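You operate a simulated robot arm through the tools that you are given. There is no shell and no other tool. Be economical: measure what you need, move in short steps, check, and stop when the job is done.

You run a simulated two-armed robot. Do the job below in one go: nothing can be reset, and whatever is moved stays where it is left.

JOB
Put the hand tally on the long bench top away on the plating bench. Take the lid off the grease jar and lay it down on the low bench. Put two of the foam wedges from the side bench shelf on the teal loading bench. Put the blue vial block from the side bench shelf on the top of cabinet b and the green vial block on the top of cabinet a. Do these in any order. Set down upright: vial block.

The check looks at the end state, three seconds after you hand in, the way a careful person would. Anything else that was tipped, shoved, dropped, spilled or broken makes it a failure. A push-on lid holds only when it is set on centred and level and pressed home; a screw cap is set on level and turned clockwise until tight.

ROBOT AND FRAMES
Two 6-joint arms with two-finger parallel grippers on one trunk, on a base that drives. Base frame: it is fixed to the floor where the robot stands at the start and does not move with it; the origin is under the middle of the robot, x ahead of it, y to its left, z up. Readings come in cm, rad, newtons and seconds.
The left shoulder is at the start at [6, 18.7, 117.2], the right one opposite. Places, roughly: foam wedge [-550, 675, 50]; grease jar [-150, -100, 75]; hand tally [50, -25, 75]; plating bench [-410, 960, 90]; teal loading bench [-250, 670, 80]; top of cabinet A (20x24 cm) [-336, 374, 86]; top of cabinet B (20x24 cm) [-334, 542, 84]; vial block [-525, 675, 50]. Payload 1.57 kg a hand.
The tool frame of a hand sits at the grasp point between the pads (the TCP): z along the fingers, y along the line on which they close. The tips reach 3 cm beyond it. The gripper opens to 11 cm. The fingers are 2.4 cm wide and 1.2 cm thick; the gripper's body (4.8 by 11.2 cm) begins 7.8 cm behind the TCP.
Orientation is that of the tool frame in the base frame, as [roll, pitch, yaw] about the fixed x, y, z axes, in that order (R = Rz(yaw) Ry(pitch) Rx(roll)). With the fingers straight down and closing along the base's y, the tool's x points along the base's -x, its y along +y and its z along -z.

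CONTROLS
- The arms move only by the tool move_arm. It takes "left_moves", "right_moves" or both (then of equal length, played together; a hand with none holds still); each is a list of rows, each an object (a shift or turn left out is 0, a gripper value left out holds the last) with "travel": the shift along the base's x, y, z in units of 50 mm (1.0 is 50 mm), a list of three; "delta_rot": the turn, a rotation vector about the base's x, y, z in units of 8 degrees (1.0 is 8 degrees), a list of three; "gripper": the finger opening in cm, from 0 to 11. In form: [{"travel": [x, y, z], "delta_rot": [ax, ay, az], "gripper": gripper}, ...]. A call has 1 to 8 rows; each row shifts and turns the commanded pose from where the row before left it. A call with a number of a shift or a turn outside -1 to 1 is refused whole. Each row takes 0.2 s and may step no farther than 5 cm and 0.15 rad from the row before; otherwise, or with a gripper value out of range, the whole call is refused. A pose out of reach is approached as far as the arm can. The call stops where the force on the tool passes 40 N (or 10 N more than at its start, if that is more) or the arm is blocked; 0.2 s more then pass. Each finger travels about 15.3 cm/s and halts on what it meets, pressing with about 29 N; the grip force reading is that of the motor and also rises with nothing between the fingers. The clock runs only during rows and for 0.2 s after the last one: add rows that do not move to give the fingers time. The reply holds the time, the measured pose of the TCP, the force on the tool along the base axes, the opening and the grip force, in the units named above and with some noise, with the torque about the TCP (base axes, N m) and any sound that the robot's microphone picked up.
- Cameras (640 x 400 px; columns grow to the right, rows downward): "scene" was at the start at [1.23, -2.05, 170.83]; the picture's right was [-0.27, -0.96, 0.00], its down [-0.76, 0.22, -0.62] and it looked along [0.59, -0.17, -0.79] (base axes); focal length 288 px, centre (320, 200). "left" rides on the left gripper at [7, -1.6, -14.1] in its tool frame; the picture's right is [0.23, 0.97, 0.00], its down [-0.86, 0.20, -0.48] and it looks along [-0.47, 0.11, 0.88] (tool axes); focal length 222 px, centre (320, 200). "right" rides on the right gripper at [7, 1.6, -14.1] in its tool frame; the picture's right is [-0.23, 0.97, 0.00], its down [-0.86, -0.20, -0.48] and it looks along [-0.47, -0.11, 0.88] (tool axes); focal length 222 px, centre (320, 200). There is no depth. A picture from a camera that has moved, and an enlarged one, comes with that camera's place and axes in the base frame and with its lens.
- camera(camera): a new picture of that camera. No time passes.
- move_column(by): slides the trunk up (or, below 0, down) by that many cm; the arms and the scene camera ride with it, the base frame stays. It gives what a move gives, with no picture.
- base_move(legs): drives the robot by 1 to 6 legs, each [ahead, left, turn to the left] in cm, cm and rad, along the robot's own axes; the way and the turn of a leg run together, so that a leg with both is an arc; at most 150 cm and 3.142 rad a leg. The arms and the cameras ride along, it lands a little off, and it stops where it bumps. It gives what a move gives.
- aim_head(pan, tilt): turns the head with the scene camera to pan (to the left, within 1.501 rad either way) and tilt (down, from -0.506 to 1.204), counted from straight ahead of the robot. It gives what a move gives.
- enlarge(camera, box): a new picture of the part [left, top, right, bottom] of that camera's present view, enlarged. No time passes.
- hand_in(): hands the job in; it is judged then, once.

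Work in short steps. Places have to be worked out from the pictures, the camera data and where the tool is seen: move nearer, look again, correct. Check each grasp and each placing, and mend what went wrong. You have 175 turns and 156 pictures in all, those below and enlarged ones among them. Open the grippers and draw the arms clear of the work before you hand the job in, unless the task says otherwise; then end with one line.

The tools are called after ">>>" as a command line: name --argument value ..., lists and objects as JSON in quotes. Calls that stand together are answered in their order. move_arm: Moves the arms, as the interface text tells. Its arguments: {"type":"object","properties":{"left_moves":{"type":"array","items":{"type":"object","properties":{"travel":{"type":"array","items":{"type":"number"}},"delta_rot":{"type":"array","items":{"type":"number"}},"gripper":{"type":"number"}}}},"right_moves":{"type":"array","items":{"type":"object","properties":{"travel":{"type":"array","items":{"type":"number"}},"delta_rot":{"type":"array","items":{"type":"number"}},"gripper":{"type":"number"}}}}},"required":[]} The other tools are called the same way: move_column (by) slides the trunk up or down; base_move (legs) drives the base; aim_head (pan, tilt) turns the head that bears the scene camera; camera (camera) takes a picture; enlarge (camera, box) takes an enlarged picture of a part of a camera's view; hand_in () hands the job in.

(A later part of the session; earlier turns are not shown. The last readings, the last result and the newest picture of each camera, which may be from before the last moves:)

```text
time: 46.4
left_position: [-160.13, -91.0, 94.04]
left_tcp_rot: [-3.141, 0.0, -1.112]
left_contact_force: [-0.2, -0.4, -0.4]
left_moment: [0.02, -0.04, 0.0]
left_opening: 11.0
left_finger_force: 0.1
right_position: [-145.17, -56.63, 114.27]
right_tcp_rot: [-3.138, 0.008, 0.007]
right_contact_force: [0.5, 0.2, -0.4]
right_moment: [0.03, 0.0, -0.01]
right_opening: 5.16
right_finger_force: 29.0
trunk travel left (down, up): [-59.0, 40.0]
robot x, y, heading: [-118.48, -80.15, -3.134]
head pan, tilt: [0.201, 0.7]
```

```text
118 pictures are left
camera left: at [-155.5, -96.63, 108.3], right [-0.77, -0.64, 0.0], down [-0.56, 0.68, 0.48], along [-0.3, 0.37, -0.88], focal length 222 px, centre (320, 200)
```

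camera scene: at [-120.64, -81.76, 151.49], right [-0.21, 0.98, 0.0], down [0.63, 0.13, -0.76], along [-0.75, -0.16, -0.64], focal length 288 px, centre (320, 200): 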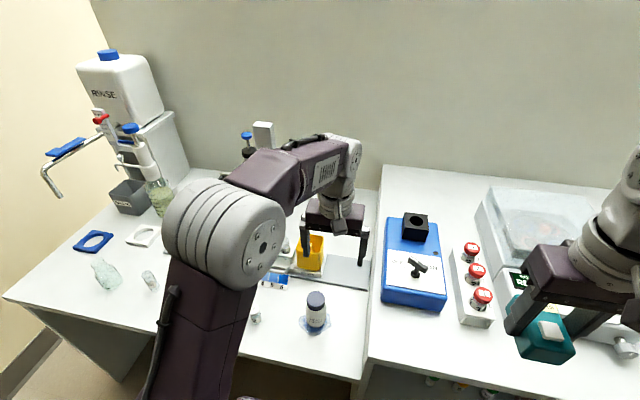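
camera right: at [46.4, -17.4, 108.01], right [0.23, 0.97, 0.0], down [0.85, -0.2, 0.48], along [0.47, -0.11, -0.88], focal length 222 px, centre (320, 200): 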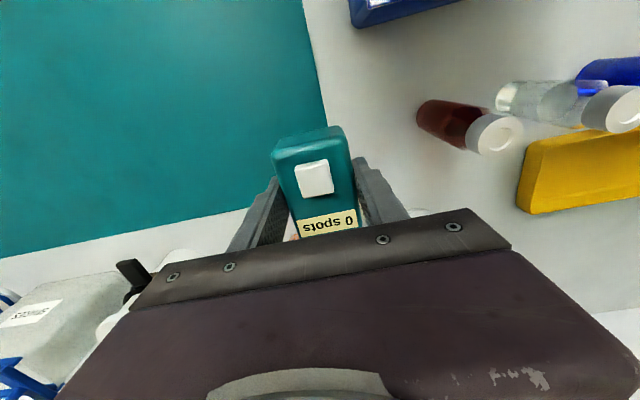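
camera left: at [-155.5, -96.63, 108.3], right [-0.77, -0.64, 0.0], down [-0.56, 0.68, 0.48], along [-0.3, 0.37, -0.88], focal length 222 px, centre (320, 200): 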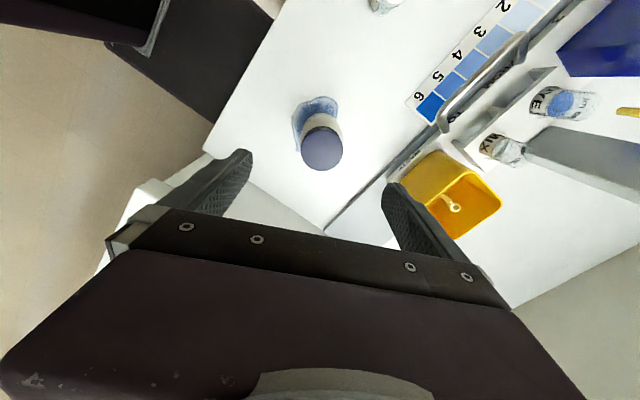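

Lid aligned at about [-159.8, -91.4]. I go down to z≈86 and look.

>>> move_arm --left_moves '[{"travel": [0.05, -0.07, -0.5]}, {"travel": [0, 0, -0.5]}, {"travel": [0, 0, -0.5]}, {}]'

>>> camera --camera "left"

>>> enlarge --camera "scene" --box '[260, 230, 380, 340]'

```text
time: 47.4
left_position: [-159.68, -91.58, 86.69]
left_tcp_rot: [3.139, -0.001, -1.11]
left_contact_force: [-0.6, -0.5, 0.1]
left_moment: [-0.02, 0.0, 0.03]
left_opening: 10.97
left_finger_force: 0.1
right_position: [-145.01, -56.41, 114.35]
right_tcp_rot: [-3.138, 0.008, 0.007]
right_contact_force: [0.3, 0.3, -0.7]
right_moment: [-0.01, -0.01, -0.03]
right_opening: 5.16
right_finger_force: 29.1
trunk travel left (down, up): [-59.0, 40.0]
robot x, y, heading: [-118.4, -80.35, -3.133]
head pan, tilt: [0.201, 0.7]
```

```text
117 pictures are left
camera left: at [-155.19, -97.09, 100.74], right [-0.77, -0.64, 0.0], down [-0.56, 0.68, 0.48], along [-0.3, 0.37, -0.88], focal length 222 px, centre (320, 200)
```

left: 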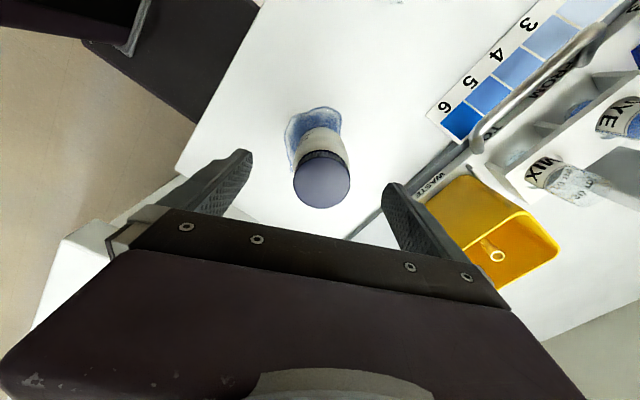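

```text
3.64 times, centred on (320, 285) of scene
camera zoom: at [-120.6, -81.75, 151.49], right [-0.21, 0.98, 0.0], down [0.63, 0.13, -0.77], along [-0.75, -0.16, -0.64], focal length 1049 px, centre (320, -109)
```

zoom: 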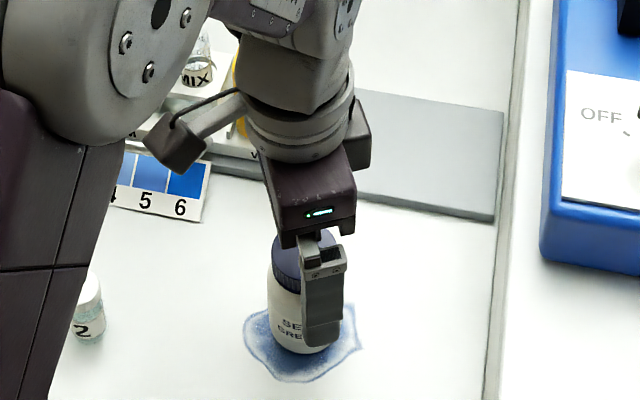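

Lid top at z≈84 and centred. I lower to TCP z≈85.2 and close on the lid.

>>> move_arm --left_moves '[{"travel": [0, 0.02, -0.3]}, {}, {"gripper": 5}, {"gripper": 4}, {"gripper": 3}, {}]'

>>> camera --camera "left"

```text
time: 48.8
left_position: [-159.79, -91.33, 85.13]
left_tcp_rot: [3.141, 0.0, -1.109]
left_contact_force: [-0.2, 0.3, 1.3]
left_moment: [-0.02, 0.01, -0.01]
left_opening: 4.54
left_finger_force: 29.5
right_position: [-145.09, -56.58, 114.32]
right_tcp_rot: [-3.139, 0.005, 0.007]
right_contact_force: [0.4, -0.5, -0.8]
right_moment: [0.01, 0.01, -0.02]
right_opening: 5.14
right_finger_force: 29.2
trunk travel left (down, up): [-59.0, 40.0]
robot x, y, heading: [-118.51, -80.28, -3.132]
head pan, tilt: [0.201, 0.7]
```

```text
115 pictures are left
camera left: at [-155.23, -96.95, 99.27], right [-0.77, -0.64, 0.0], down [-0.56, 0.68, 0.48], along [-0.3, 0.37, -0.88], focal length 222 px, centre (320, 200)
```

left: 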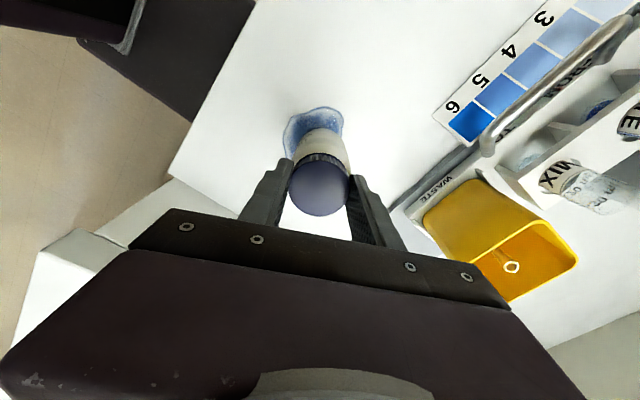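

Gripped at 4.5 cm (lid diameter). I turn counter-clockwise 24° and watch the moment.

>>> move_arm --left_moves '[{"delta_rot": [0, 0, 0.6]}, {"delta_rot": [0, 0, 0.8]}, {"delta_rot": [0, 0, 0.8]}, {"delta_rot": [0, 0, 0.8]}]'

>>> camera --camera "left"

>>> enlarge --camera "scene" --box '[260, 230, 380, 340]'

```text
time: 49.8
left_position: [-159.78, -91.36, 85.1]
left_tcp_rot: [3.141, 0.002, -0.691]
left_contact_force: [1.3, -0.4, 1.2]
left_moment: [-0.05, -0.15, 0.01]
left_opening: 4.56
left_finger_force: 28.4
right_position: [-145.05, -56.56, 114.32]
right_tcp_rot: [-3.139, 0.004, 0.006]
right_contact_force: [0.8, 0.3, -1.1]
right_moment: [-0.01, -0.01, 0.02]
right_opening: 5.17
right_finger_force: 28.5
trunk travel left (down, up): [-59.0, 40.0]
robot x, y, heading: [-118.53, -79.89, -3.132]
head pan, tilt: [0.201, 0.7]
```

```text
114 pictures are left
camera left: at [-153.37, -94.56, 99.28], right [-0.44, -0.9, 0.0], down [-0.79, 0.39, 0.48], along [-0.43, 0.21, -0.88], focal length 222 px, centre (320, 200)
```

left: 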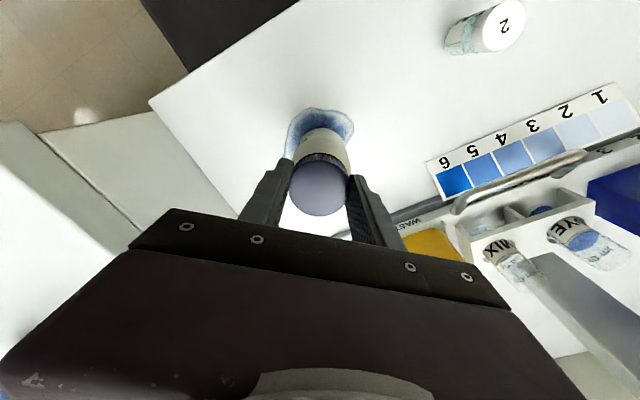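

```text
3.64 times, centred on (320, 285) of scene
camera zoom: at [-120.61, -81.77, 151.49], right [-0.21, 0.98, 0.0], down [0.63, 0.13, -0.77], along [-0.75, -0.16, -0.64], focal length 1049 px, centre (320, -109)
```

zoom: 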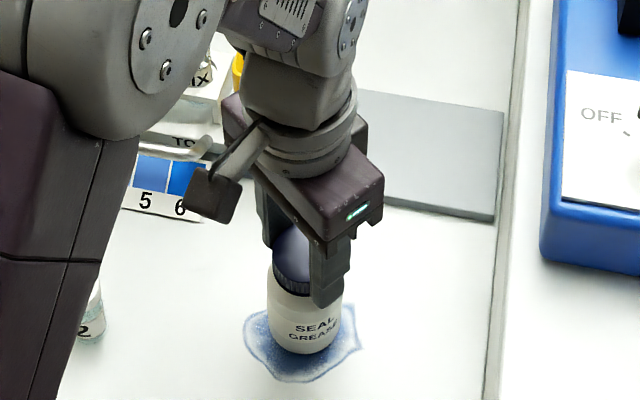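

The label moved with the lid, so the jar turned too. I try pressing down lightly to let bench friction hold the jar while turning.

>>> move_arm --left_moves '[{"travel": [0, 0, -0.06]}, {"travel": [0, 0, -0.06]}, {"travel": [0, 0, -0.06]}]'

```text
time: 50.5
left_position: [-159.82, -91.36, 84.74]
left_tcp_rot: [3.134, 0.008, -0.691]
left_contact_force: [4.9, -5.5, 20.8]
left_moment: [-0.12, -0.45, -0.07]
left_opening: 4.56
left_finger_force: 29.4
right_position: [-144.84, -56.47, 114.45]
right_tcp_rot: [-3.136, 0.009, 0.008]
right_contact_force: [0.3, 0.2, -1.2]
right_moment: [0.01, -0.02, 0.03]
right_opening: 5.14
right_finger_force: 29.2
trunk travel left (down, up): [-59.0, 40.0]
robot x, y, heading: [-118.29, -80.11, -3.132]
head pan, tilt: [0.201, 0.7]
stopped in row 3 (left hand): the force on the tool passed its limit (the readings are from after the stop); the commanded pose is now the measured one
```

About 20 N of press is held. I turn counter-clockwise now.

>>> move_arm --left_moves '[{"travel": [0, 0, -0.02], "delta_rot": [0, 0, 0.6]}, {"delta_rot": [0, 0, 0.7]}, {"delta_rot": [0, 0, 0.7]}, {"delta_rot": [0, 0, 0.7]}]'

>>> enlarge --camera "scene" --box '[260, 230, 380, 340]'

```text
time: 51.5
left_position: [-160.09, -91.37, 84.76]
left_tcp_rot: [3.133, 0.013, -0.313]
left_contact_force: [2.5, 3.7, 38.7]
left_moment: [0.52, -0.02, -0.28]
left_opening: 4.59
left_finger_force: 29.2
right_position: [-144.67, -56.41, 114.42]
right_tcp_rot: [-3.14, 0.008, 0.007]
right_contact_force: [-1.0, 1.3, -1.1]
right_moment: [0.0, 0.0, -0.04]
right_opening: 5.16
right_finger_force: 28.8
trunk travel left (down, up): [-59.0, 40.0]
robot x, y, heading: [-118.61, -80.28, -3.131]
head pan, tilt: [0.201, 0.7]
```

```text
3.64 times, centred on (320, 285) of scene
camera zoom: at [-120.14, -81.58, 151.52], right [-0.21, 0.98, 0.0], down [0.63, 0.13, -0.77], along [-0.75, -0.16, -0.64], focal length 1049 px, centre (320, -109)
```

zoom: 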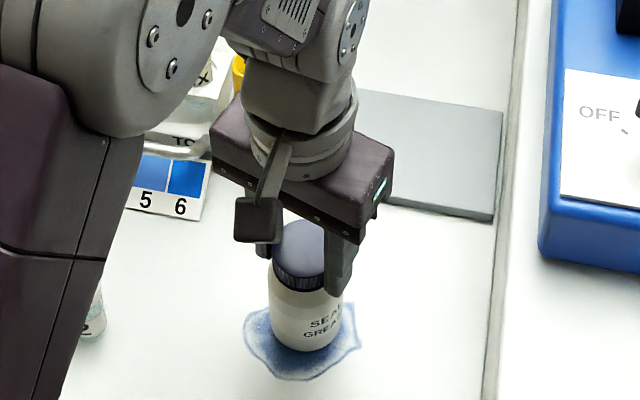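

The jar still turns along, so it needs both hands; I'll come back when the tally is delivered. I relieve the press, open and lift away.

>>> move_arm --left_moves '[{"travel": [0, 0, 0.08]}, {"gripper": 8}, {"gripper": 11}, {"travel": [0, 0, 0.5]}, {"travel": [0, 0, 0.8]}, {"travel": [0.3, 0, 0.8]}, {"travel": [0.7, 0, 0.6]}]'

>>> camera --camera "left"

```text
time: 53.1
left_position: [-154.85, -91.41, 98.56]
left_tcp_rot: [3.136, 0.008, -0.313]
left_contact_force: [0.5, 0.3, 0.6]
left_moment: [0.0, 0.06, -0.01]
left_opening: 10.99
left_finger_force: 0.1
right_position: [-144.89, -56.6, 114.34]
right_tcp_rot: [-3.138, 0.009, 0.011]
right_contact_force: [0.7, 0.6, -0.6]
right_moment: [0.02, 0.05, 0.03]
right_opening: 5.15
right_finger_force: 28.5
trunk travel left (down, up): [-59.0, 40.0]
robot x, y, heading: [-118.15, -79.84, -3.131]
head pan, tilt: [0.201, 0.7]
```

```text
111 pictures are left
camera left: at [-147.59, -92.07, 112.66], right [-0.08, -1.0, 0.0], down [-0.87, 0.08, 0.49], along [-0.49, 0.04, -0.87], focal length 222 px, centre (320, 200)
```

left: 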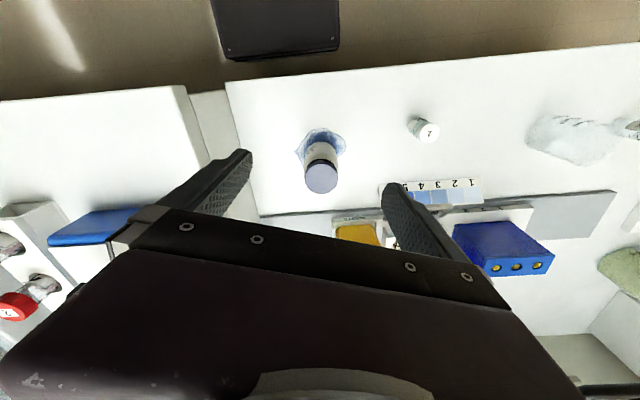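

Jar stands upright. I retract the left arm, raise the trunk, back off and head north (+y) along x≈-75.

>>> move_arm --left_moves '[{"travel": [0.8, 0, 0.3], "delta_rot": [0, 0, 0.8]}, {"travel": [0.8, 0, 0.3], "delta_rot": [0, 0, 0.8]}, {"travel": [0.8, 0, 0.3], "delta_rot": [0, 0, 0.7]}]' --right_moves '[{"travel": [0.3, 0, 0]}, {"travel": [0.3, 0, 0]}, {}]'

>>> base_move --legs '[[-45, 0, 0], [0, 0, -1.58], [150, 0, 0], [150, 0, 0], [60, 0, 0]]'

>>> aim_head --pan 0.6 --tilt 0.3

>>> camera --camera "scene"

```text
time: 53.9
left_position: [-142.79, -91.45, 102.86]
left_tcp_rot: [3.137, 0.008, 0.009]
left_contact_force: [0.4, -1.0, -0.3]
left_moment: [0.0, 0.03, 0.01]
left_opening: 11.01
left_finger_force: 0.0
right_position: [-143.3, -56.49, 114.49]
right_tcp_rot: [-3.139, 0.004, 0.008]
right_contact_force: [0.4, -0.2, -0.3]
right_moment: [-0.02, 0.04, 0.02]
right_opening: 5.15
right_finger_force: 29.5
right hand out of reach, approached as far as the arm can: row 2
trunk travel left (down, up): [-59.0, 40.0]
robot x, y, heading: [-118.4, -79.62, -3.136]
head pan, tilt: [0.201, 0.7]
```

```text
time: 77.5
left_position: [-88.42, 305.17, 102.9]
left_tcp_rot: [3.134, 0.007, -1.565]
left_contact_force: [0.0, -0.9, 0.6]
left_moment: [0.0, -0.02, -0.01]
left_opening: 11.02
left_finger_force: 0.2
right_position: [-53.46, 305.51, 114.54]
right_tcp_rot: [-3.14, 0.005, -1.566]
right_contact_force: [0.1, 0.2, -1.1]
right_moment: [-0.02, -0.01, 0.0]
right_opening: 5.14
right_finger_force: 29.0
trunk travel left (down, up): [-59.0, 40.0]
robot x, y, heading: [-77.27, 280.25, 1.572]
head pan, tilt: [0.201, 0.7]
```

```text
time: 78.4
left_position: [-88.42, 305.08, 102.97]
left_tcp_rot: [3.138, 0.007, -1.565]
left_contact_force: [0.0, -0.1, 0.0]
left_moment: [-0.02, 0.03, 0.02]
left_opening: 11.01
left_finger_force: 0.0
right_position: [-53.44, 305.36, 114.35]
right_tcp_rot: [-3.14, 0.006, -1.566]
right_contact_force: [-0.7, 0.0, -1.0]
right_moment: [-0.03, -0.02, -0.02]
right_opening: 5.14
right_finger_force: 29.0
trunk travel left (down, up): [-59.0, 40.0]
robot x, y, heading: [-77.03, 280.38, 1.573]
head pan, tilt: [0.6, 0.3]
```

```text
110 pictures are left
camera scene: at [-82.44, 282.1, 155.09], right [0.82, 0.57, 0.0], down [0.17, -0.24, -0.96], along [-0.54, 0.79, -0.3], focal length 288 px, centre (320, 200)
```

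scene: 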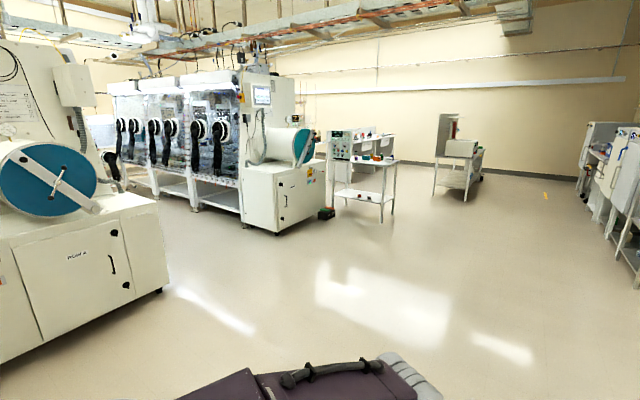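

Cabinets A and B (glovebox load-locks) are on the left, the loading bench is at about [-255, 660]. I drive on north, slightly left, and look again.

>>> base_move --legs '[[140, 20, 0], [140, 20, 0]]'

>>> aim_head --pan 0.4 --tilt 0.3

>>> camera --camera "scene"

>>> aim_head --pan 1.4 --tilt 0.3

>>> camera --camera "scene"

```text
time: 92.1
left_position: [-131.49, 585.53, 102.96]
left_tcp_rot: [3.137, 0.007, -1.555]
left_contact_force: [0.7, 0.2, 0.2]
left_moment: [0.01, 0.02, -0.01]
left_opening: 11.02
left_finger_force: 0.1
right_position: [-96.49, 586.15, 114.46]
right_tcp_rot: [-3.14, 0.005, -1.555]
right_contact_force: [0.1, 0.3, -0.9]
right_moment: [0.02, -0.05, 0.04]
right_opening: 5.15
right_finger_force: 29.1
trunk travel left (down, up): [-59.0, 40.0]
robot x, y, heading: [-119.91, 560.72, 1.586]
head pan, tilt: [0.6, 0.3]
```

```text
time: 92.8
left_position: [-131.48, 585.38, 103.0]
left_tcp_rot: [3.137, 0.007, -1.557]
left_contact_force: [-0.3, 0.4, 0.0]
left_moment: [0.0, -0.01, 0.06]
left_opening: 11.0
left_finger_force: 0.1
right_position: [-96.4, 586.24, 114.43]
right_tcp_rot: [-3.137, 0.003, -1.553]
right_contact_force: [-0.3, -0.8, -0.6]
right_moment: [0.01, 0.03, -0.02]
right_opening: 5.15
right_finger_force: 28.7
trunk travel left (down, up): [-59.0, 40.0]
robot x, y, heading: [-119.73, 560.91, 1.594]
head pan, tilt: [0.4, 0.3]
```

```text
109 pictures are left
camera scene: at [-123.6, 563.42, 155.1], right [0.91, 0.41, 0.0], down [0.12, -0.27, -0.96], along [-0.39, 0.87, -0.3], focal length 288 px, centre (320, 200)
```

scene: 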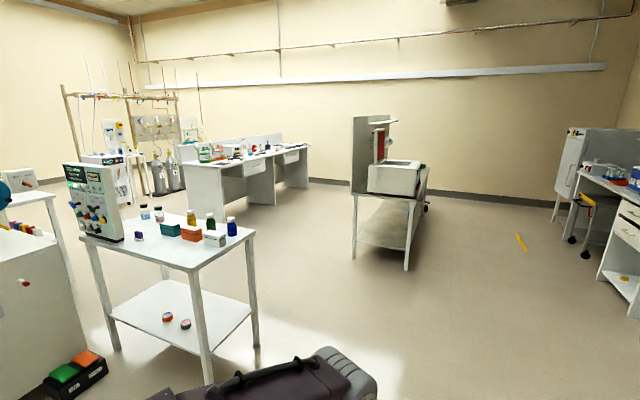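

```text
time: 94.1
left_position: [-131.53, 585.36, 102.79]
left_tcp_rot: [3.136, 0.006, -1.556]
left_contact_force: [-0.2, 0.7, 0.3]
left_moment: [0.01, 0.01, -0.02]
left_opening: 11.0
left_finger_force: 0.1
right_position: [-96.51, 586.24, 114.45]
right_tcp_rot: [-3.139, 0.003, -1.555]
right_contact_force: [-0.2, -0.4, -1.0]
right_moment: [0.01, 0.0, 0.02]
right_opening: 5.18
right_finger_force: 28.8
trunk travel left (down, up): [-59.0, 40.0]
robot x, y, heading: [-120.49, 560.99, 1.585]
head pan, tilt: [1.4, 0.3]
```

```text
108 pictures are left
camera scene: at [-129.04, 556.33, 155.1], right [0.15, 0.99, 0.0], down [0.29, -0.05, -0.96], along [-0.94, 0.15, -0.3], focal length 288 px, centre (320, 200)
```

scene: 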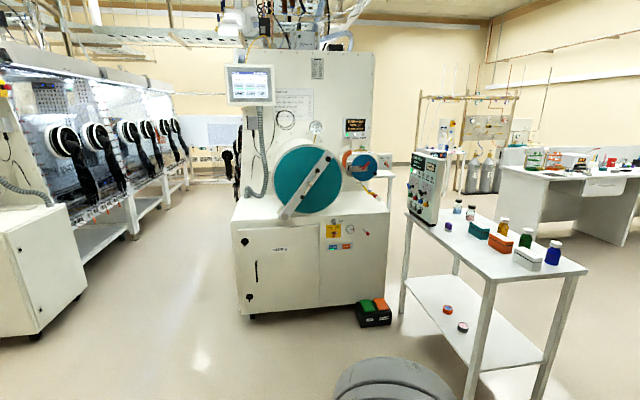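

The plating bench should be the long table mid-left behind the loading bench. I drive past the loading bench and turn towards it.

>>> base_move --legs '[[130, 0, 0], [65, 0, 0], [0, 0, 0.9]]'

>>> aim_head --pan 0 --tilt 0.3

>>> camera --camera "scene"

```text
time: 106.1
left_position: [-150.4, 760.26, 102.83]
left_tcp_rot: [3.136, 0.007, -0.646]
left_contact_force: [0.0, 0.0, 0.2]
left_moment: [-0.01, 0.0, -0.01]
left_opening: 10.99
left_finger_force: 0.0
right_position: [-129.52, 788.36, 114.4]
right_tcp_rot: [-3.137, 0.005, -0.646]
right_contact_force: [0.5, 0.4, -0.6]
right_moment: [-0.04, 0.01, 0.0]
right_opening: 5.15
right_finger_force: 29.2
trunk travel left (down, up): [-59.0, 40.0]
robot x, y, heading: [-123.92, 755.04, 2.496]
head pan, tilt: [1.4, 0.3]
```

```text
time: 107.7
left_position: [-150.37, 760.42, 102.89]
left_tcp_rot: [3.135, 0.008, -0.645]
left_contact_force: [-0.8, 0.2, -0.2]
left_moment: [0.03, -0.04, -0.02]
left_opening: 10.99
left_finger_force: 0.1
right_position: [-129.48, 788.49, 114.54]
right_tcp_rot: [-3.137, 0.004, -0.647]
right_contact_force: [-0.3, 0.0, -0.3]
right_moment: [0.01, 0.02, 0.0]
right_opening: 5.16
right_finger_force: 28.7
trunk travel left (down, up): [-59.0, 40.0]
robot x, y, heading: [-123.96, 754.79, 2.495]
head pan, tilt: [0.0, 0.3]
```

```text
107 pictures are left
camera scene: at [-126.63, 756.36, 155.1], right [0.6, 0.8, 0.0], down [0.24, -0.18, -0.96], along [-0.76, 0.57, -0.3], focal length 288 px, centre (320, 200)
```

scene: 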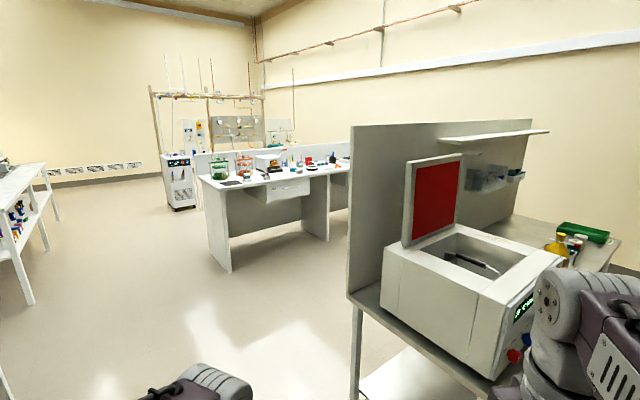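

The oven cart is close on the right, so I first turn to face -x, drive west, then strafe to +y in front of the plating bench (front edge about x≈-385).

>>> base_move --legs '[[0, 0, 0.645], [150, 0, 0], [0, -150, 0], [0, -20, 0]]'

>>> camera --camera "scene"

```text
time: 125.0
left_position: [-295.91, 913.46, 102.92]
left_tcp_rot: [3.138, 0.007, -0.015]
left_contact_force: [0.3, -0.2, 0.3]
left_moment: [-0.03, -0.02, 0.03]
left_opening: 11.0
left_finger_force: 0.1
right_position: [-295.46, 948.39, 114.33]
right_tcp_rot: [-3.141, 0.004, -0.016]
right_contact_force: [0.0, 0.5, -0.5]
right_moment: [0.01, -0.02, 0.02]
right_opening: 5.16
right_finger_force: 29.5
trunk travel left (down, up): [-59.0, 40.0]
robot x, y, heading: [-271.01, 924.32, 3.125]
head pan, tilt: [0.0, 0.3]
```

```text
106 pictures are left
camera scene: at [-274.32, 924.28, 155.1], right [0.01, 1.0, 0.0], down [0.3, 0.0, -0.96], along [-0.96, 0.01, -0.3], focal length 288 px, centre (320, 200)
```

scene: 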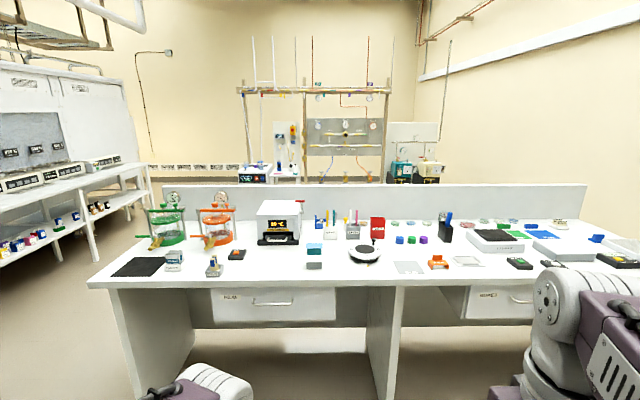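

Spot between the orange item and the teal/grey boxes, about [-387, 904], is free. I lift the left hand and drive up to the bench.

>>> move_arm --left_moves '[{"travel": [0, 0, 0.8]}, {"travel": [0, 0, 0.8]}, {"travel": [0, 0, 0.8]}, {"travel": [0, 0, 0.6]}]'

>>> base_move --legs '[[0, 42, 0.016], [74, 0, 0]]'

>>> aim_head --pan -0.2 --tilt 0.75

>>> camera --camera "scene"

>>> camera --camera "right"

```text
time: 126.0
left_position: [-295.87, 913.43, 117.81]
left_tcp_rot: [3.135, 0.006, -0.017]
left_contact_force: [0.0, 0.1, 0.2]
left_moment: [-0.04, -0.03, -0.04]
left_opening: 11.01
left_finger_force: 0.1
right_position: [-295.62, 948.5, 114.39]
right_tcp_rot: [-3.139, 0.003, -0.017]
right_contact_force: [-0.4, 0.0, -0.3]
right_moment: [-0.04, -0.01, 0.02]
right_opening: 5.15
right_finger_force: 28.8
trunk travel left (down, up): [-59.0, 40.0]
robot x, y, heading: [-271.22, 924.37, 3.128]
head pan, tilt: [0.0, 0.3]
```

```text
time: 132.2
left_position: [-370.55, 871.73, 117.73]
left_tcp_rot: [3.137, 0.006, -0.009]
left_contact_force: [0.8, 0.4, 0.0]
left_moment: [0.0, 0.0, 0.0]
left_opening: 10.99
left_finger_force: 0.0
right_position: [-370.34, 906.81, 114.44]
right_tcp_rot: [-3.139, 0.004, -0.008]
right_contact_force: [-1.2, -0.4, -1.0]
right_moment: [-0.02, 0.01, 0.03]
right_opening: 5.15
right_finger_force: 29.1
trunk travel left (down, up): [-59.0, 40.0]
robot x, y, heading: [-345.81, 882.97, 3.136]
head pan, tilt: [0.0, 0.3]
```

```text
time: 133.1
left_position: [-370.55, 871.92, 117.8]
left_tcp_rot: [3.137, 0.008, -0.008]
left_contact_force: [-0.6, 0.4, 0.0]
left_moment: [-0.05, 0.01, 0.0]
left_opening: 11.03
left_finger_force: 0.1
right_position: [-370.32, 906.86, 114.47]
right_tcp_rot: [-3.139, 0.005, -0.009]
right_contact_force: [-0.1, 0.0, -1.5]
right_moment: [0.01, 0.0, -0.03]
right_opening: 5.16
right_finger_force: 28.8
trunk travel left (down, up): [-59.0, 40.0]
robot x, y, heading: [-345.66, 882.78, 3.133]
head pan, tilt: [-0.201, 0.75]
```

```text
105 pictures are left
camera scene: at [-347.78, 884.5, 151.07], right [0.21, 0.98, 0.0], down [0.67, -0.14, -0.73], along [-0.72, 0.15, -0.68], focal length 288 px, centre (320, 200)
```

scene: 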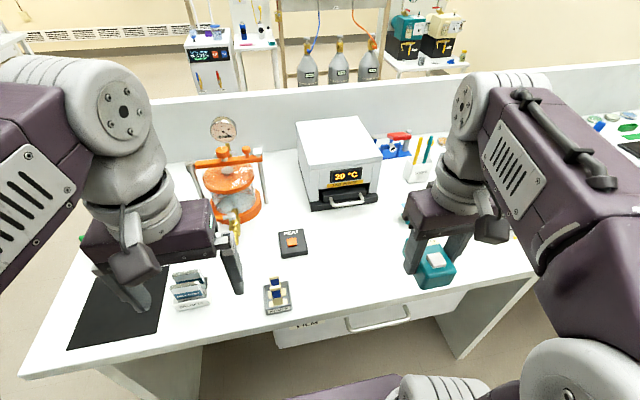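

```text
104 pictures are left
camera right: at [-363.45, 904.97, 128.57], right [-0.24, -0.97, 0.0], down [-0.85, 0.21, 0.48], along [-0.47, 0.12, -0.88], focal length 222 px, centre (320, 200)
```

right: 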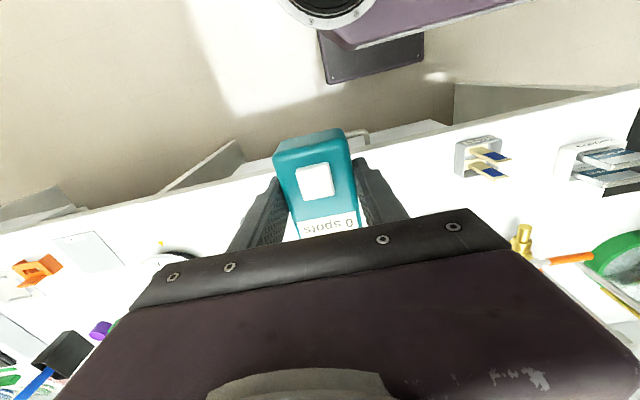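

The spot at about [-390, 901.5] is clear. I move the tally above it and down to about z 98.

>>> move_arm --right_moves '[{"travel": [-0.9, -0.27, 0]}, {"travel": [-0.95, -0.27, 0]}, {"travel": [-0.95, -0.27, 0]}, {"travel": [-0.95, -0.25, -0.1]}, {"travel": [0, 0, -0.9]}, {"travel": [0, 0, -0.9]}, {"travel": [0, 0, -0.9]}, {"travel": [0, 0, -0.5]}]'

>>> camera --camera "scene"

>>> camera --camera "right"

```text
time: 134.9
left_position: [-370.42, 871.93, 117.86]
left_tcp_rot: [3.136, 0.006, -0.008]
left_contact_force: [-0.8, 0.8, -0.3]
left_moment: [0.0, 0.01, 0.0]
left_opening: 10.98
left_finger_force: 0.1
right_position: [-389.2, 901.48, 97.77]
right_tcp_rot: [-3.14, 0.006, -0.008]
right_contact_force: [-0.3, 0.2, -0.5]
right_moment: [0.02, 0.0, -0.02]
right_opening: 5.16
right_finger_force: 29.5
trunk travel left (down, up): [-59.0, 40.0]
robot x, y, heading: [-345.64, 882.88, 3.129]
head pan, tilt: [-0.201, 0.75]
```

```text
103 pictures are left
camera scene: at [-347.79, 884.52, 151.07], right [0.21, 0.98, 0.0], down [0.67, -0.14, -0.73], along [-0.72, 0.15, -0.68], focal length 288 px, centre (320, 200)
```

scene: 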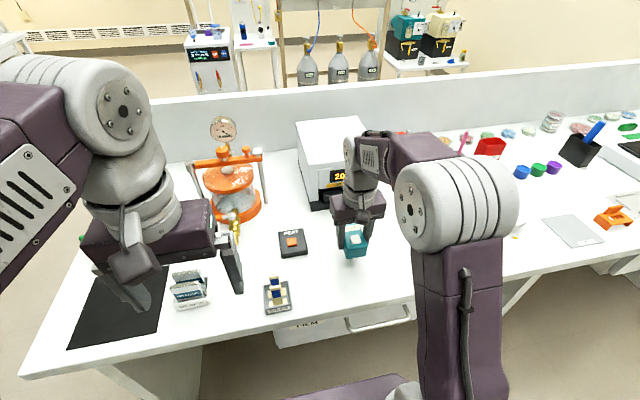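

```text
102 pictures are left
camera right: at [-382.37, 899.6, 112.01], right [-0.24, -0.97, 0.0], down [-0.85, 0.21, 0.48], along [-0.47, 0.11, -0.88], focal length 222 px, centre (320, 200)
```

right: 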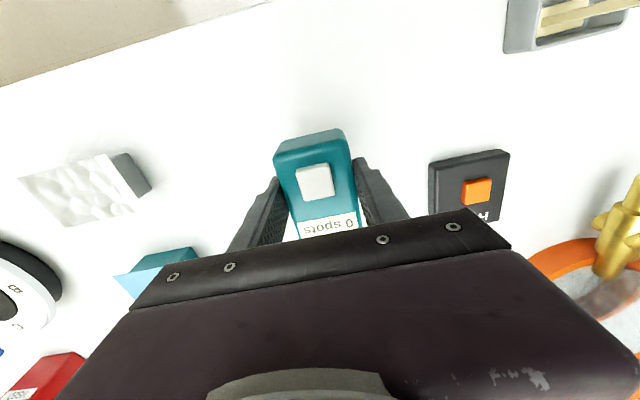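

Clear all round. I lower slowly until contact.

>>> move_arm --right_moves '[{"travel": [0, 0, -0.3]}, {"travel": [0, 0, -0.3]}, {"travel": [0, 0, -0.3]}, {"travel": [0, 0, -0.15]}, {"travel": [0, 0, -0.1]}, {"travel": [0, 0, -0.1]}]'

>>> enlarge --camera "scene" --box '[300, 190, 410, 290]'

```text
time: 135.9
left_position: [-370.28, 871.87, 117.87]
left_tcp_rot: [3.138, 0.01, -0.009]
left_contact_force: [0.3, -0.1, 0.5]
left_moment: [0.0, -0.03, 0.01]
left_opening: 11.01
left_finger_force: 0.0
right_position: [-389.06, 901.53, 93.05]
right_tcp_rot: [-3.139, 0.013, -0.008]
right_contact_force: [5.5, -1.8, 19.1]
right_moment: [-0.64, -0.38, 0.11]
right_opening: 5.14
right_finger_force: 29.4
trunk travel left (down, up): [-59.0, 40.0]
robot x, y, heading: [-345.87, 882.62, 3.133]
head pan, tilt: [-0.201, 0.75]
stopped in row 5 (right hand): the force on the tool passed its limit (the readings are from after the stop); the commanded pose is now the measured one
```

```text
4.00 times, centred on (355, 240) of scene
camera zoom: at [-347.41, 884.41, 151.09], right [0.21, 0.98, 0.0], down [0.67, -0.14, -0.73], along [-0.72, 0.15, -0.68], focal length 1154 px, centre (180, 40)
```

zoom: 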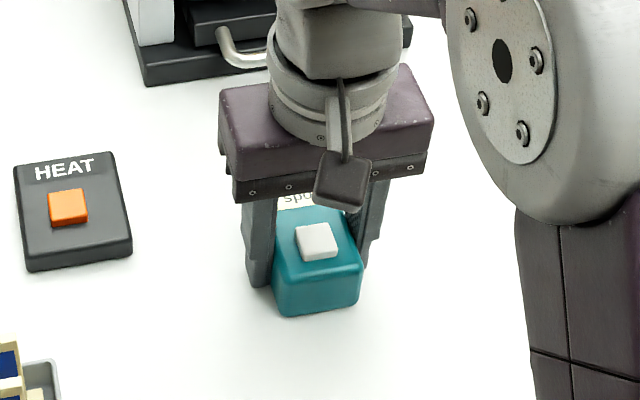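

On the bench. I release and lift away.

>>> move_arm --right_moves '[{"gripper": 6.5}, {"gripper": 8}, {}, {"travel": [0, 0, 0.6]}, {"travel": [0, 0, 0.8]}, {"travel": [0.6, 0, 0.7]}, {"travel": [0.8, 0.3, 0.3]}, {"travel": [0.8, 0.3, 0.2]}]'

>>> enlarge --camera "scene" --box '[260, 190, 420, 290]'

```text
time: 136.7
left_position: [-370.47, 871.92, 117.87]
left_tcp_rot: [3.139, 0.008, -0.012]
left_contact_force: [-0.4, -0.4, -0.7]
left_moment: [0.05, -0.03, -0.01]
left_opening: 10.99
left_finger_force: 0.1
right_position: [-389.18, 901.79, 93.01]
right_tcp_rot: [-3.135, 0.016, -0.009]
right_contact_force: [6.1, 6.6, 18.4]
right_moment: [-0.59, -0.38, 0.25]
right_opening: 7.42
right_finger_force: 0.0
trunk travel left (down, up): [-59.0, 40.0]
robot x, y, heading: [-345.96, 882.67, 3.133]
head pan, tilt: [-0.201, 0.75]
stopped in row 3 (right hand): the force on the tool passed its limit (the readings are from after the stop); the commanded pose is now the measured one
```

```text
4.00 times, centred on (340, 240) of scene
camera zoom: at [-347.55, 884.41, 151.05], right [0.21, 0.98, 0.0], down [0.67, -0.14, -0.73], along [-0.72, 0.15, -0.68], focal length 1154 px, centre (240, 40)
```

zoom: 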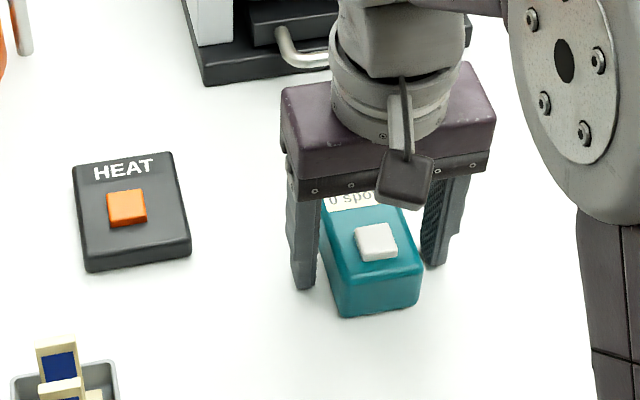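

The fingertips rest on the bench (z≈90); tally stands free. I lift straight up and retract.

>>> move_arm --right_moves '[{"travel": [0, 0, 0.3]}, {"travel": [0, 0, 0.7]}, {"travel": [0, 0, 0.8]}, {"travel": [0.5, 0, 0.7]}, {"travel": [0.8, 0.3, 0.3]}, {"travel": [0.8, 0.3, 0.2]}, {"travel": [0.8, 0.3, 0.2], "gripper": 11}]'

>>> enlarge --camera "scene" --box '[260, 190, 420, 290]'

```text
time: 138.3
left_position: [-370.32, 871.92, 117.93]
left_tcp_rot: [3.137, 0.009, -0.01]
left_contact_force: [0.1, -0.8, 0.0]
left_moment: [-0.01, 0.03, -0.01]
left_opening: 11.01
left_finger_force: 0.1
right_position: [-374.64, 906.18, 109.06]
right_tcp_rot: [-3.138, 0.015, -0.009]
right_contact_force: [-0.4, 0.3, 0.6]
right_moment: [0.0, -0.01, -0.02]
right_opening: 11.01
right_finger_force: 0.0
trunk travel left (down, up): [-59.0, 40.0]
robot x, y, heading: [-345.62, 882.81, 3.139]
head pan, tilt: [-0.201, 0.75]
```

```text
4.00 times, centred on (340, 240) of scene
camera zoom: at [-347.54, 884.54, 151.07], right [0.21, 0.98, 0.0], down [0.67, -0.14, -0.73], along [-0.72, 0.15, -0.68], focal length 1154 px, centre (240, 40)
```

zoom: 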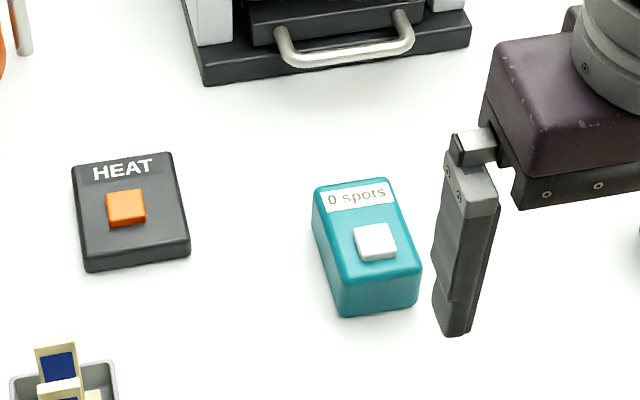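

The tally is placed. Now I back off and move south (-y) to see the side bench with the shelf.

>>> base_move --legs '[[-45, 0, 0], [0, 100, 0]]'

>>> aim_head --pan 0.3 --tilt 0.4

>>> camera --camera "scene"

```text
time: 145.8
left_position: [-326.46, 770.61, 117.86]
left_tcp_rot: [3.137, 0.008, -0.007]
left_contact_force: [0.9, -0.6, 0.0]
left_moment: [0.01, 0.0, 0.01]
left_opening: 11.02
left_finger_force: 0.1
right_position: [-330.96, 804.76, 108.91]
right_tcp_rot: [-3.138, 0.012, -0.009]
right_contact_force: [0.1, 0.2, 0.6]
right_moment: [-0.01, 0.0, 0.0]
right_opening: 10.99
right_finger_force: 0.1
trunk travel left (down, up): [-59.0, 40.0]
robot x, y, heading: [-301.76, 781.72, 3.136]
head pan, tilt: [-0.201, 0.75]
```

```text
time: 146.8
left_position: [-326.54, 770.6, 117.95]
left_tcp_rot: [3.137, 0.009, -0.007]
left_contact_force: [0.5, -0.1, 0.3]
left_moment: [-0.01, -0.01, 0.02]
left_opening: 11.0
left_finger_force: 0.1
right_position: [-330.86, 804.81, 109.0]
right_tcp_rot: [-3.137, 0.014, -0.008]
right_contact_force: [-0.3, -0.3, -0.2]
right_moment: [-0.02, -0.02, -0.01]
right_opening: 10.99
right_finger_force: 0.1
trunk travel left (down, up): [-59.0, 40.0]
robot x, y, heading: [-301.51, 781.18, 3.136]
head pan, tilt: [0.3, 0.4]
```

```text
98 pictures are left
camera scene: at [-304.55, 778.88, 154.17], right [-0.29, 0.96, 0.0], down [0.37, 0.11, -0.92], along [-0.88, -0.27, -0.39], focal length 288 px, centre (320, 200)
```

scene: 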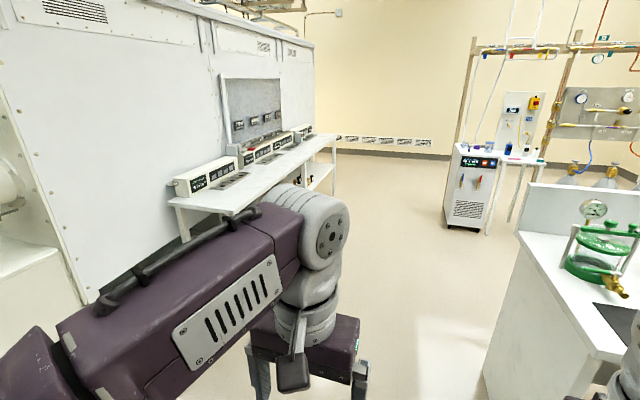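

The side bench runs along x≈-421…-628 with its front at y≈695. I drive west and turn to face it.

>>> base_move --legs '[[120, 0, 0], [115, -10, 0], [0, 0, 1.576]]'

>>> aim_head --pan 0 --tilt 0.75

>>> camera --camera "scene"

```text
time: 162.2
left_position: [-526.09, 766.46, 117.84]
left_tcp_rot: [3.137, 0.007, 1.59]
left_contact_force: [0.2, 0.2, 0.1]
left_moment: [-0.01, -0.02, -0.01]
left_opening: 11.01
left_finger_force: 0.1
right_position: [-560.2, 761.19, 108.86]
right_tcp_rot: [-3.139, 0.014, 1.592]
right_contact_force: [0.4, -0.7, -0.9]
right_moment: [0.04, 0.02, 0.01]
right_opening: 11.0
right_finger_force: 0.0
trunk travel left (down, up): [-59.0, 40.0]
robot x, y, heading: [-538.18, 791.15, -1.549]
head pan, tilt: [0.3, 0.4]
```

```text
time: 163.1
left_position: [-526.08, 766.45, 117.73]
left_tcp_rot: [3.137, 0.008, 1.591]
left_contact_force: [0.0, 0.0, 0.3]
left_moment: [0.0, -0.02, 0.01]
left_opening: 10.99
left_finger_force: 0.2
right_position: [-560.29, 761.19, 108.91]
right_tcp_rot: [-3.139, 0.013, 1.592]
right_contact_force: [-0.3, 0.4, 0.4]
right_moment: [0.0, -0.01, 0.0]
right_opening: 10.99
right_finger_force: 0.2
trunk travel left (down, up): [-59.0, 40.0]
robot x, y, heading: [-537.68, 791.17, -1.551]
head pan, tilt: [0.0, 0.75]
```

```text
97 pictures are left
camera scene: at [-537.74, 788.73, 151.07], right [-1.0, -0.02, 0.0], down [-0.01, 0.68, -0.73], along [0.02, -0.73, -0.68], focal length 288 px, centre (320, 200)
```

scene: 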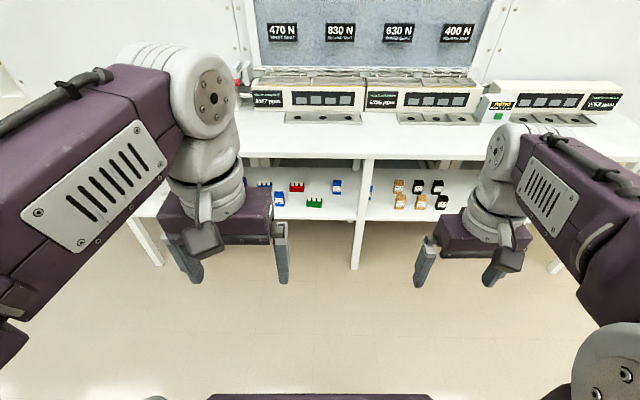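

The shelf items are visible beneath the top; I zoom in.

>>> enlarge --camera "scene" --box '[240, 130, 480, 280]'

```text
2.67 times, centred on (360, 205) of scene
camera zoom: at [-537.74, 788.73, 151.07], right [-1.0, -0.02, 0.0], down [-0.01, 0.68, -0.73], along [0.02, -0.73, -0.68], focal length 769 px, centre (213, 187)
```

zoom: 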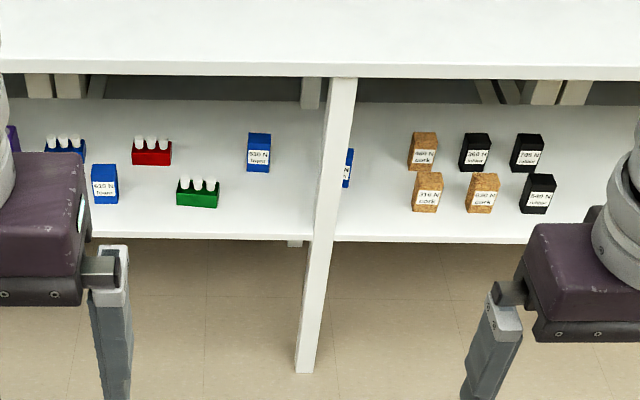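

Labels need reading; I zoom tighter on the left and right compartments.

>>> enlarge --camera "scene" --box '[245, 170, 345, 220]'

>>> enlarge --camera "scene" --box '[360, 165, 460, 220]'

```text
6.40 times, centred on (295, 195) of scene
camera zoom: at [-537.74, 788.73, 151.07], right [-1.0, -0.02, 0.0], down [-0.01, 0.68, -0.73], along [0.02, -0.73, -0.68], focal length 1846 px, centre (480, 232)
```

zoom: 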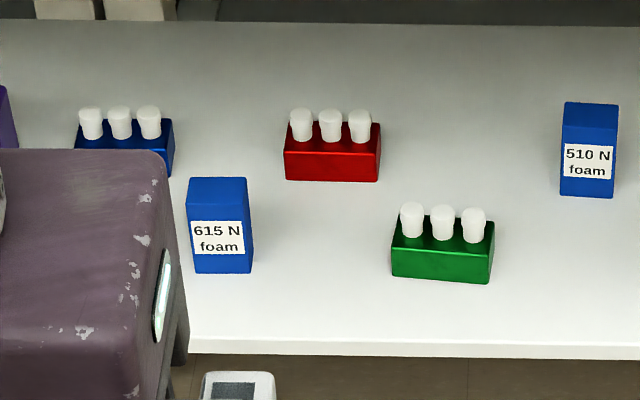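

```text
6.40 times, centred on (410, 192) of scene
camera zoom: at [-537.74, 788.73, 151.07], right [-1.0, -0.02, 0.0], down [-0.01, 0.68, -0.73], along [0.02, -0.73, -0.68], focal length 1846 px, centre (-256, 248)
```

zoom: 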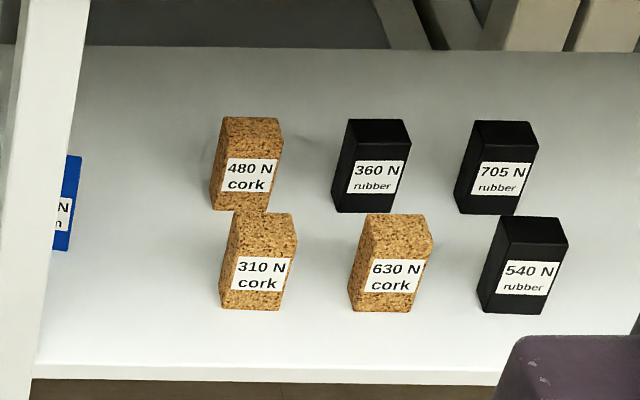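

The foam wedges are the blue "N foam" blocks; vial blocks: green at about [-531, 680], blue at about [-504, 669], shelf z≈46. To reach under the bench top I tilt both hands 45° forward.

>>> move_arm --left_moves '[{"travel": [0, -0.6, 0], "delta_rot": [-0.94, 0, 0]}, {"travel": [0, -0.6, 0], "delta_rot": [-0.94, 0, 0]}, {"travel": [0, -0.6, 0], "delta_rot": [-0.94, 0, 0]}, {"travel": [0, -0.6, 0], "delta_rot": [-0.94, 0, 0]}, {"travel": [0, -0.6, 0], "delta_rot": [-0.94, 0, 0]}, {"travel": [0, -0.6, 0], "delta_rot": [-0.94, 0, 0]}]' --right_moves '[{"travel": [0, -0.6, 0.1], "delta_rot": [-0.94, 0, 0]}, {"travel": [0, -0.6, 0.1], "delta_rot": [-0.94, 0, 0]}, {"travel": [0, -0.6, 0.1], "delta_rot": [-0.94, 0, 0]}, {"travel": [0, -0.6, 0.1], "delta_rot": [-0.94, 0, 0]}, {"travel": [0, -0.6, 0.1], "delta_rot": [-0.94, 0, 0]}, {"travel": [0, -0.6, 0.1], "delta_rot": [-0.94, 0, 0]}]'

>>> move_column --by -30

>>> camera --camera "scene"

>>> camera --camera "left"

```text
time: 164.5
left_position: [-526.15, 748.4, 117.9]
left_tcp_rot: [-3.124, 0.797, 1.598]
left_contact_force: [-0.1, 0.1, -0.5]
left_moment: [-0.01, -0.02, -0.03]
left_opening: 10.99
left_finger_force: 0.0
right_position: [-560.12, 742.93, 111.93]
right_tcp_rot: [-3.117, 0.8, 1.599]
right_contact_force: [0.2, -0.2, 0.0]
right_moment: [-0.01, 0.03, -0.01]
right_opening: 10.99
right_finger_force: 0.1
trunk travel left (down, up): [-59.0, 40.0]
robot x, y, heading: [-537.72, 791.16, -1.55]
head pan, tilt: [0.0, 0.75]
```

```text
time: 167.5
left_position: [-526.19, 748.59, 87.79]
left_tcp_rot: [-3.125, 0.794, 1.597]
left_contact_force: [0.1, 0.0, 0.3]
left_moment: [0.01, 0.0, -0.01]
left_opening: 11.02
left_finger_force: 0.0
right_position: [-560.17, 743.16, 81.97]
right_tcp_rot: [-3.117, 0.801, 1.601]
right_contact_force: [-0.8, -0.1, 0.6]
right_moment: [0.0, -0.02, 0.0]
right_opening: 10.98
right_finger_force: 0.0
trunk travel left (down, up): [-29.0, 70.0]
robot x, y, heading: [-537.9, 791.15, -1.552]
head pan, tilt: [0.0, 0.75]
```

```text
93 pictures are left
camera scene: at [-537.75, 788.73, 121.07], right [-1.0, -0.02, 0.0], down [-0.01, 0.68, -0.73], along [0.01, -0.73, -0.68], focal length 288 px, centre (320, 200)
```

scene: 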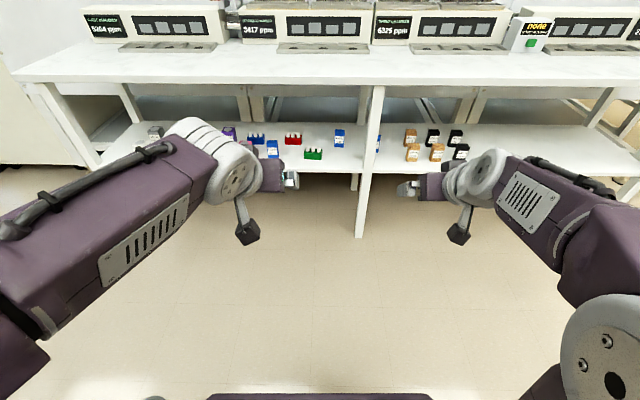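

```text
92 pictures are left
camera left: at [-527.94, 763.43, 92.81], right [0.97, 0.18, -0.17], down [0.21, -0.25, 0.94], along [0.12, -0.95, -0.28], focal length 222 px, centre (320, 200)
```

left: 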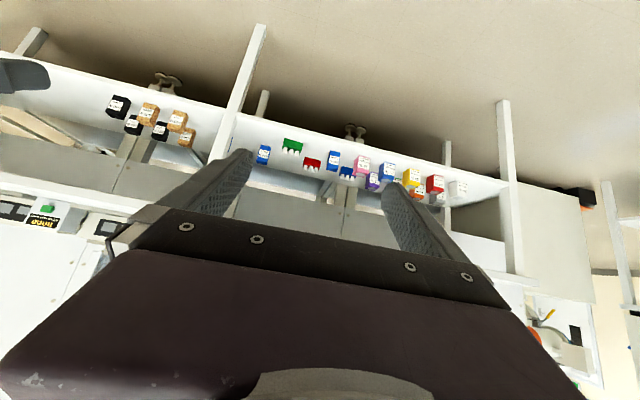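

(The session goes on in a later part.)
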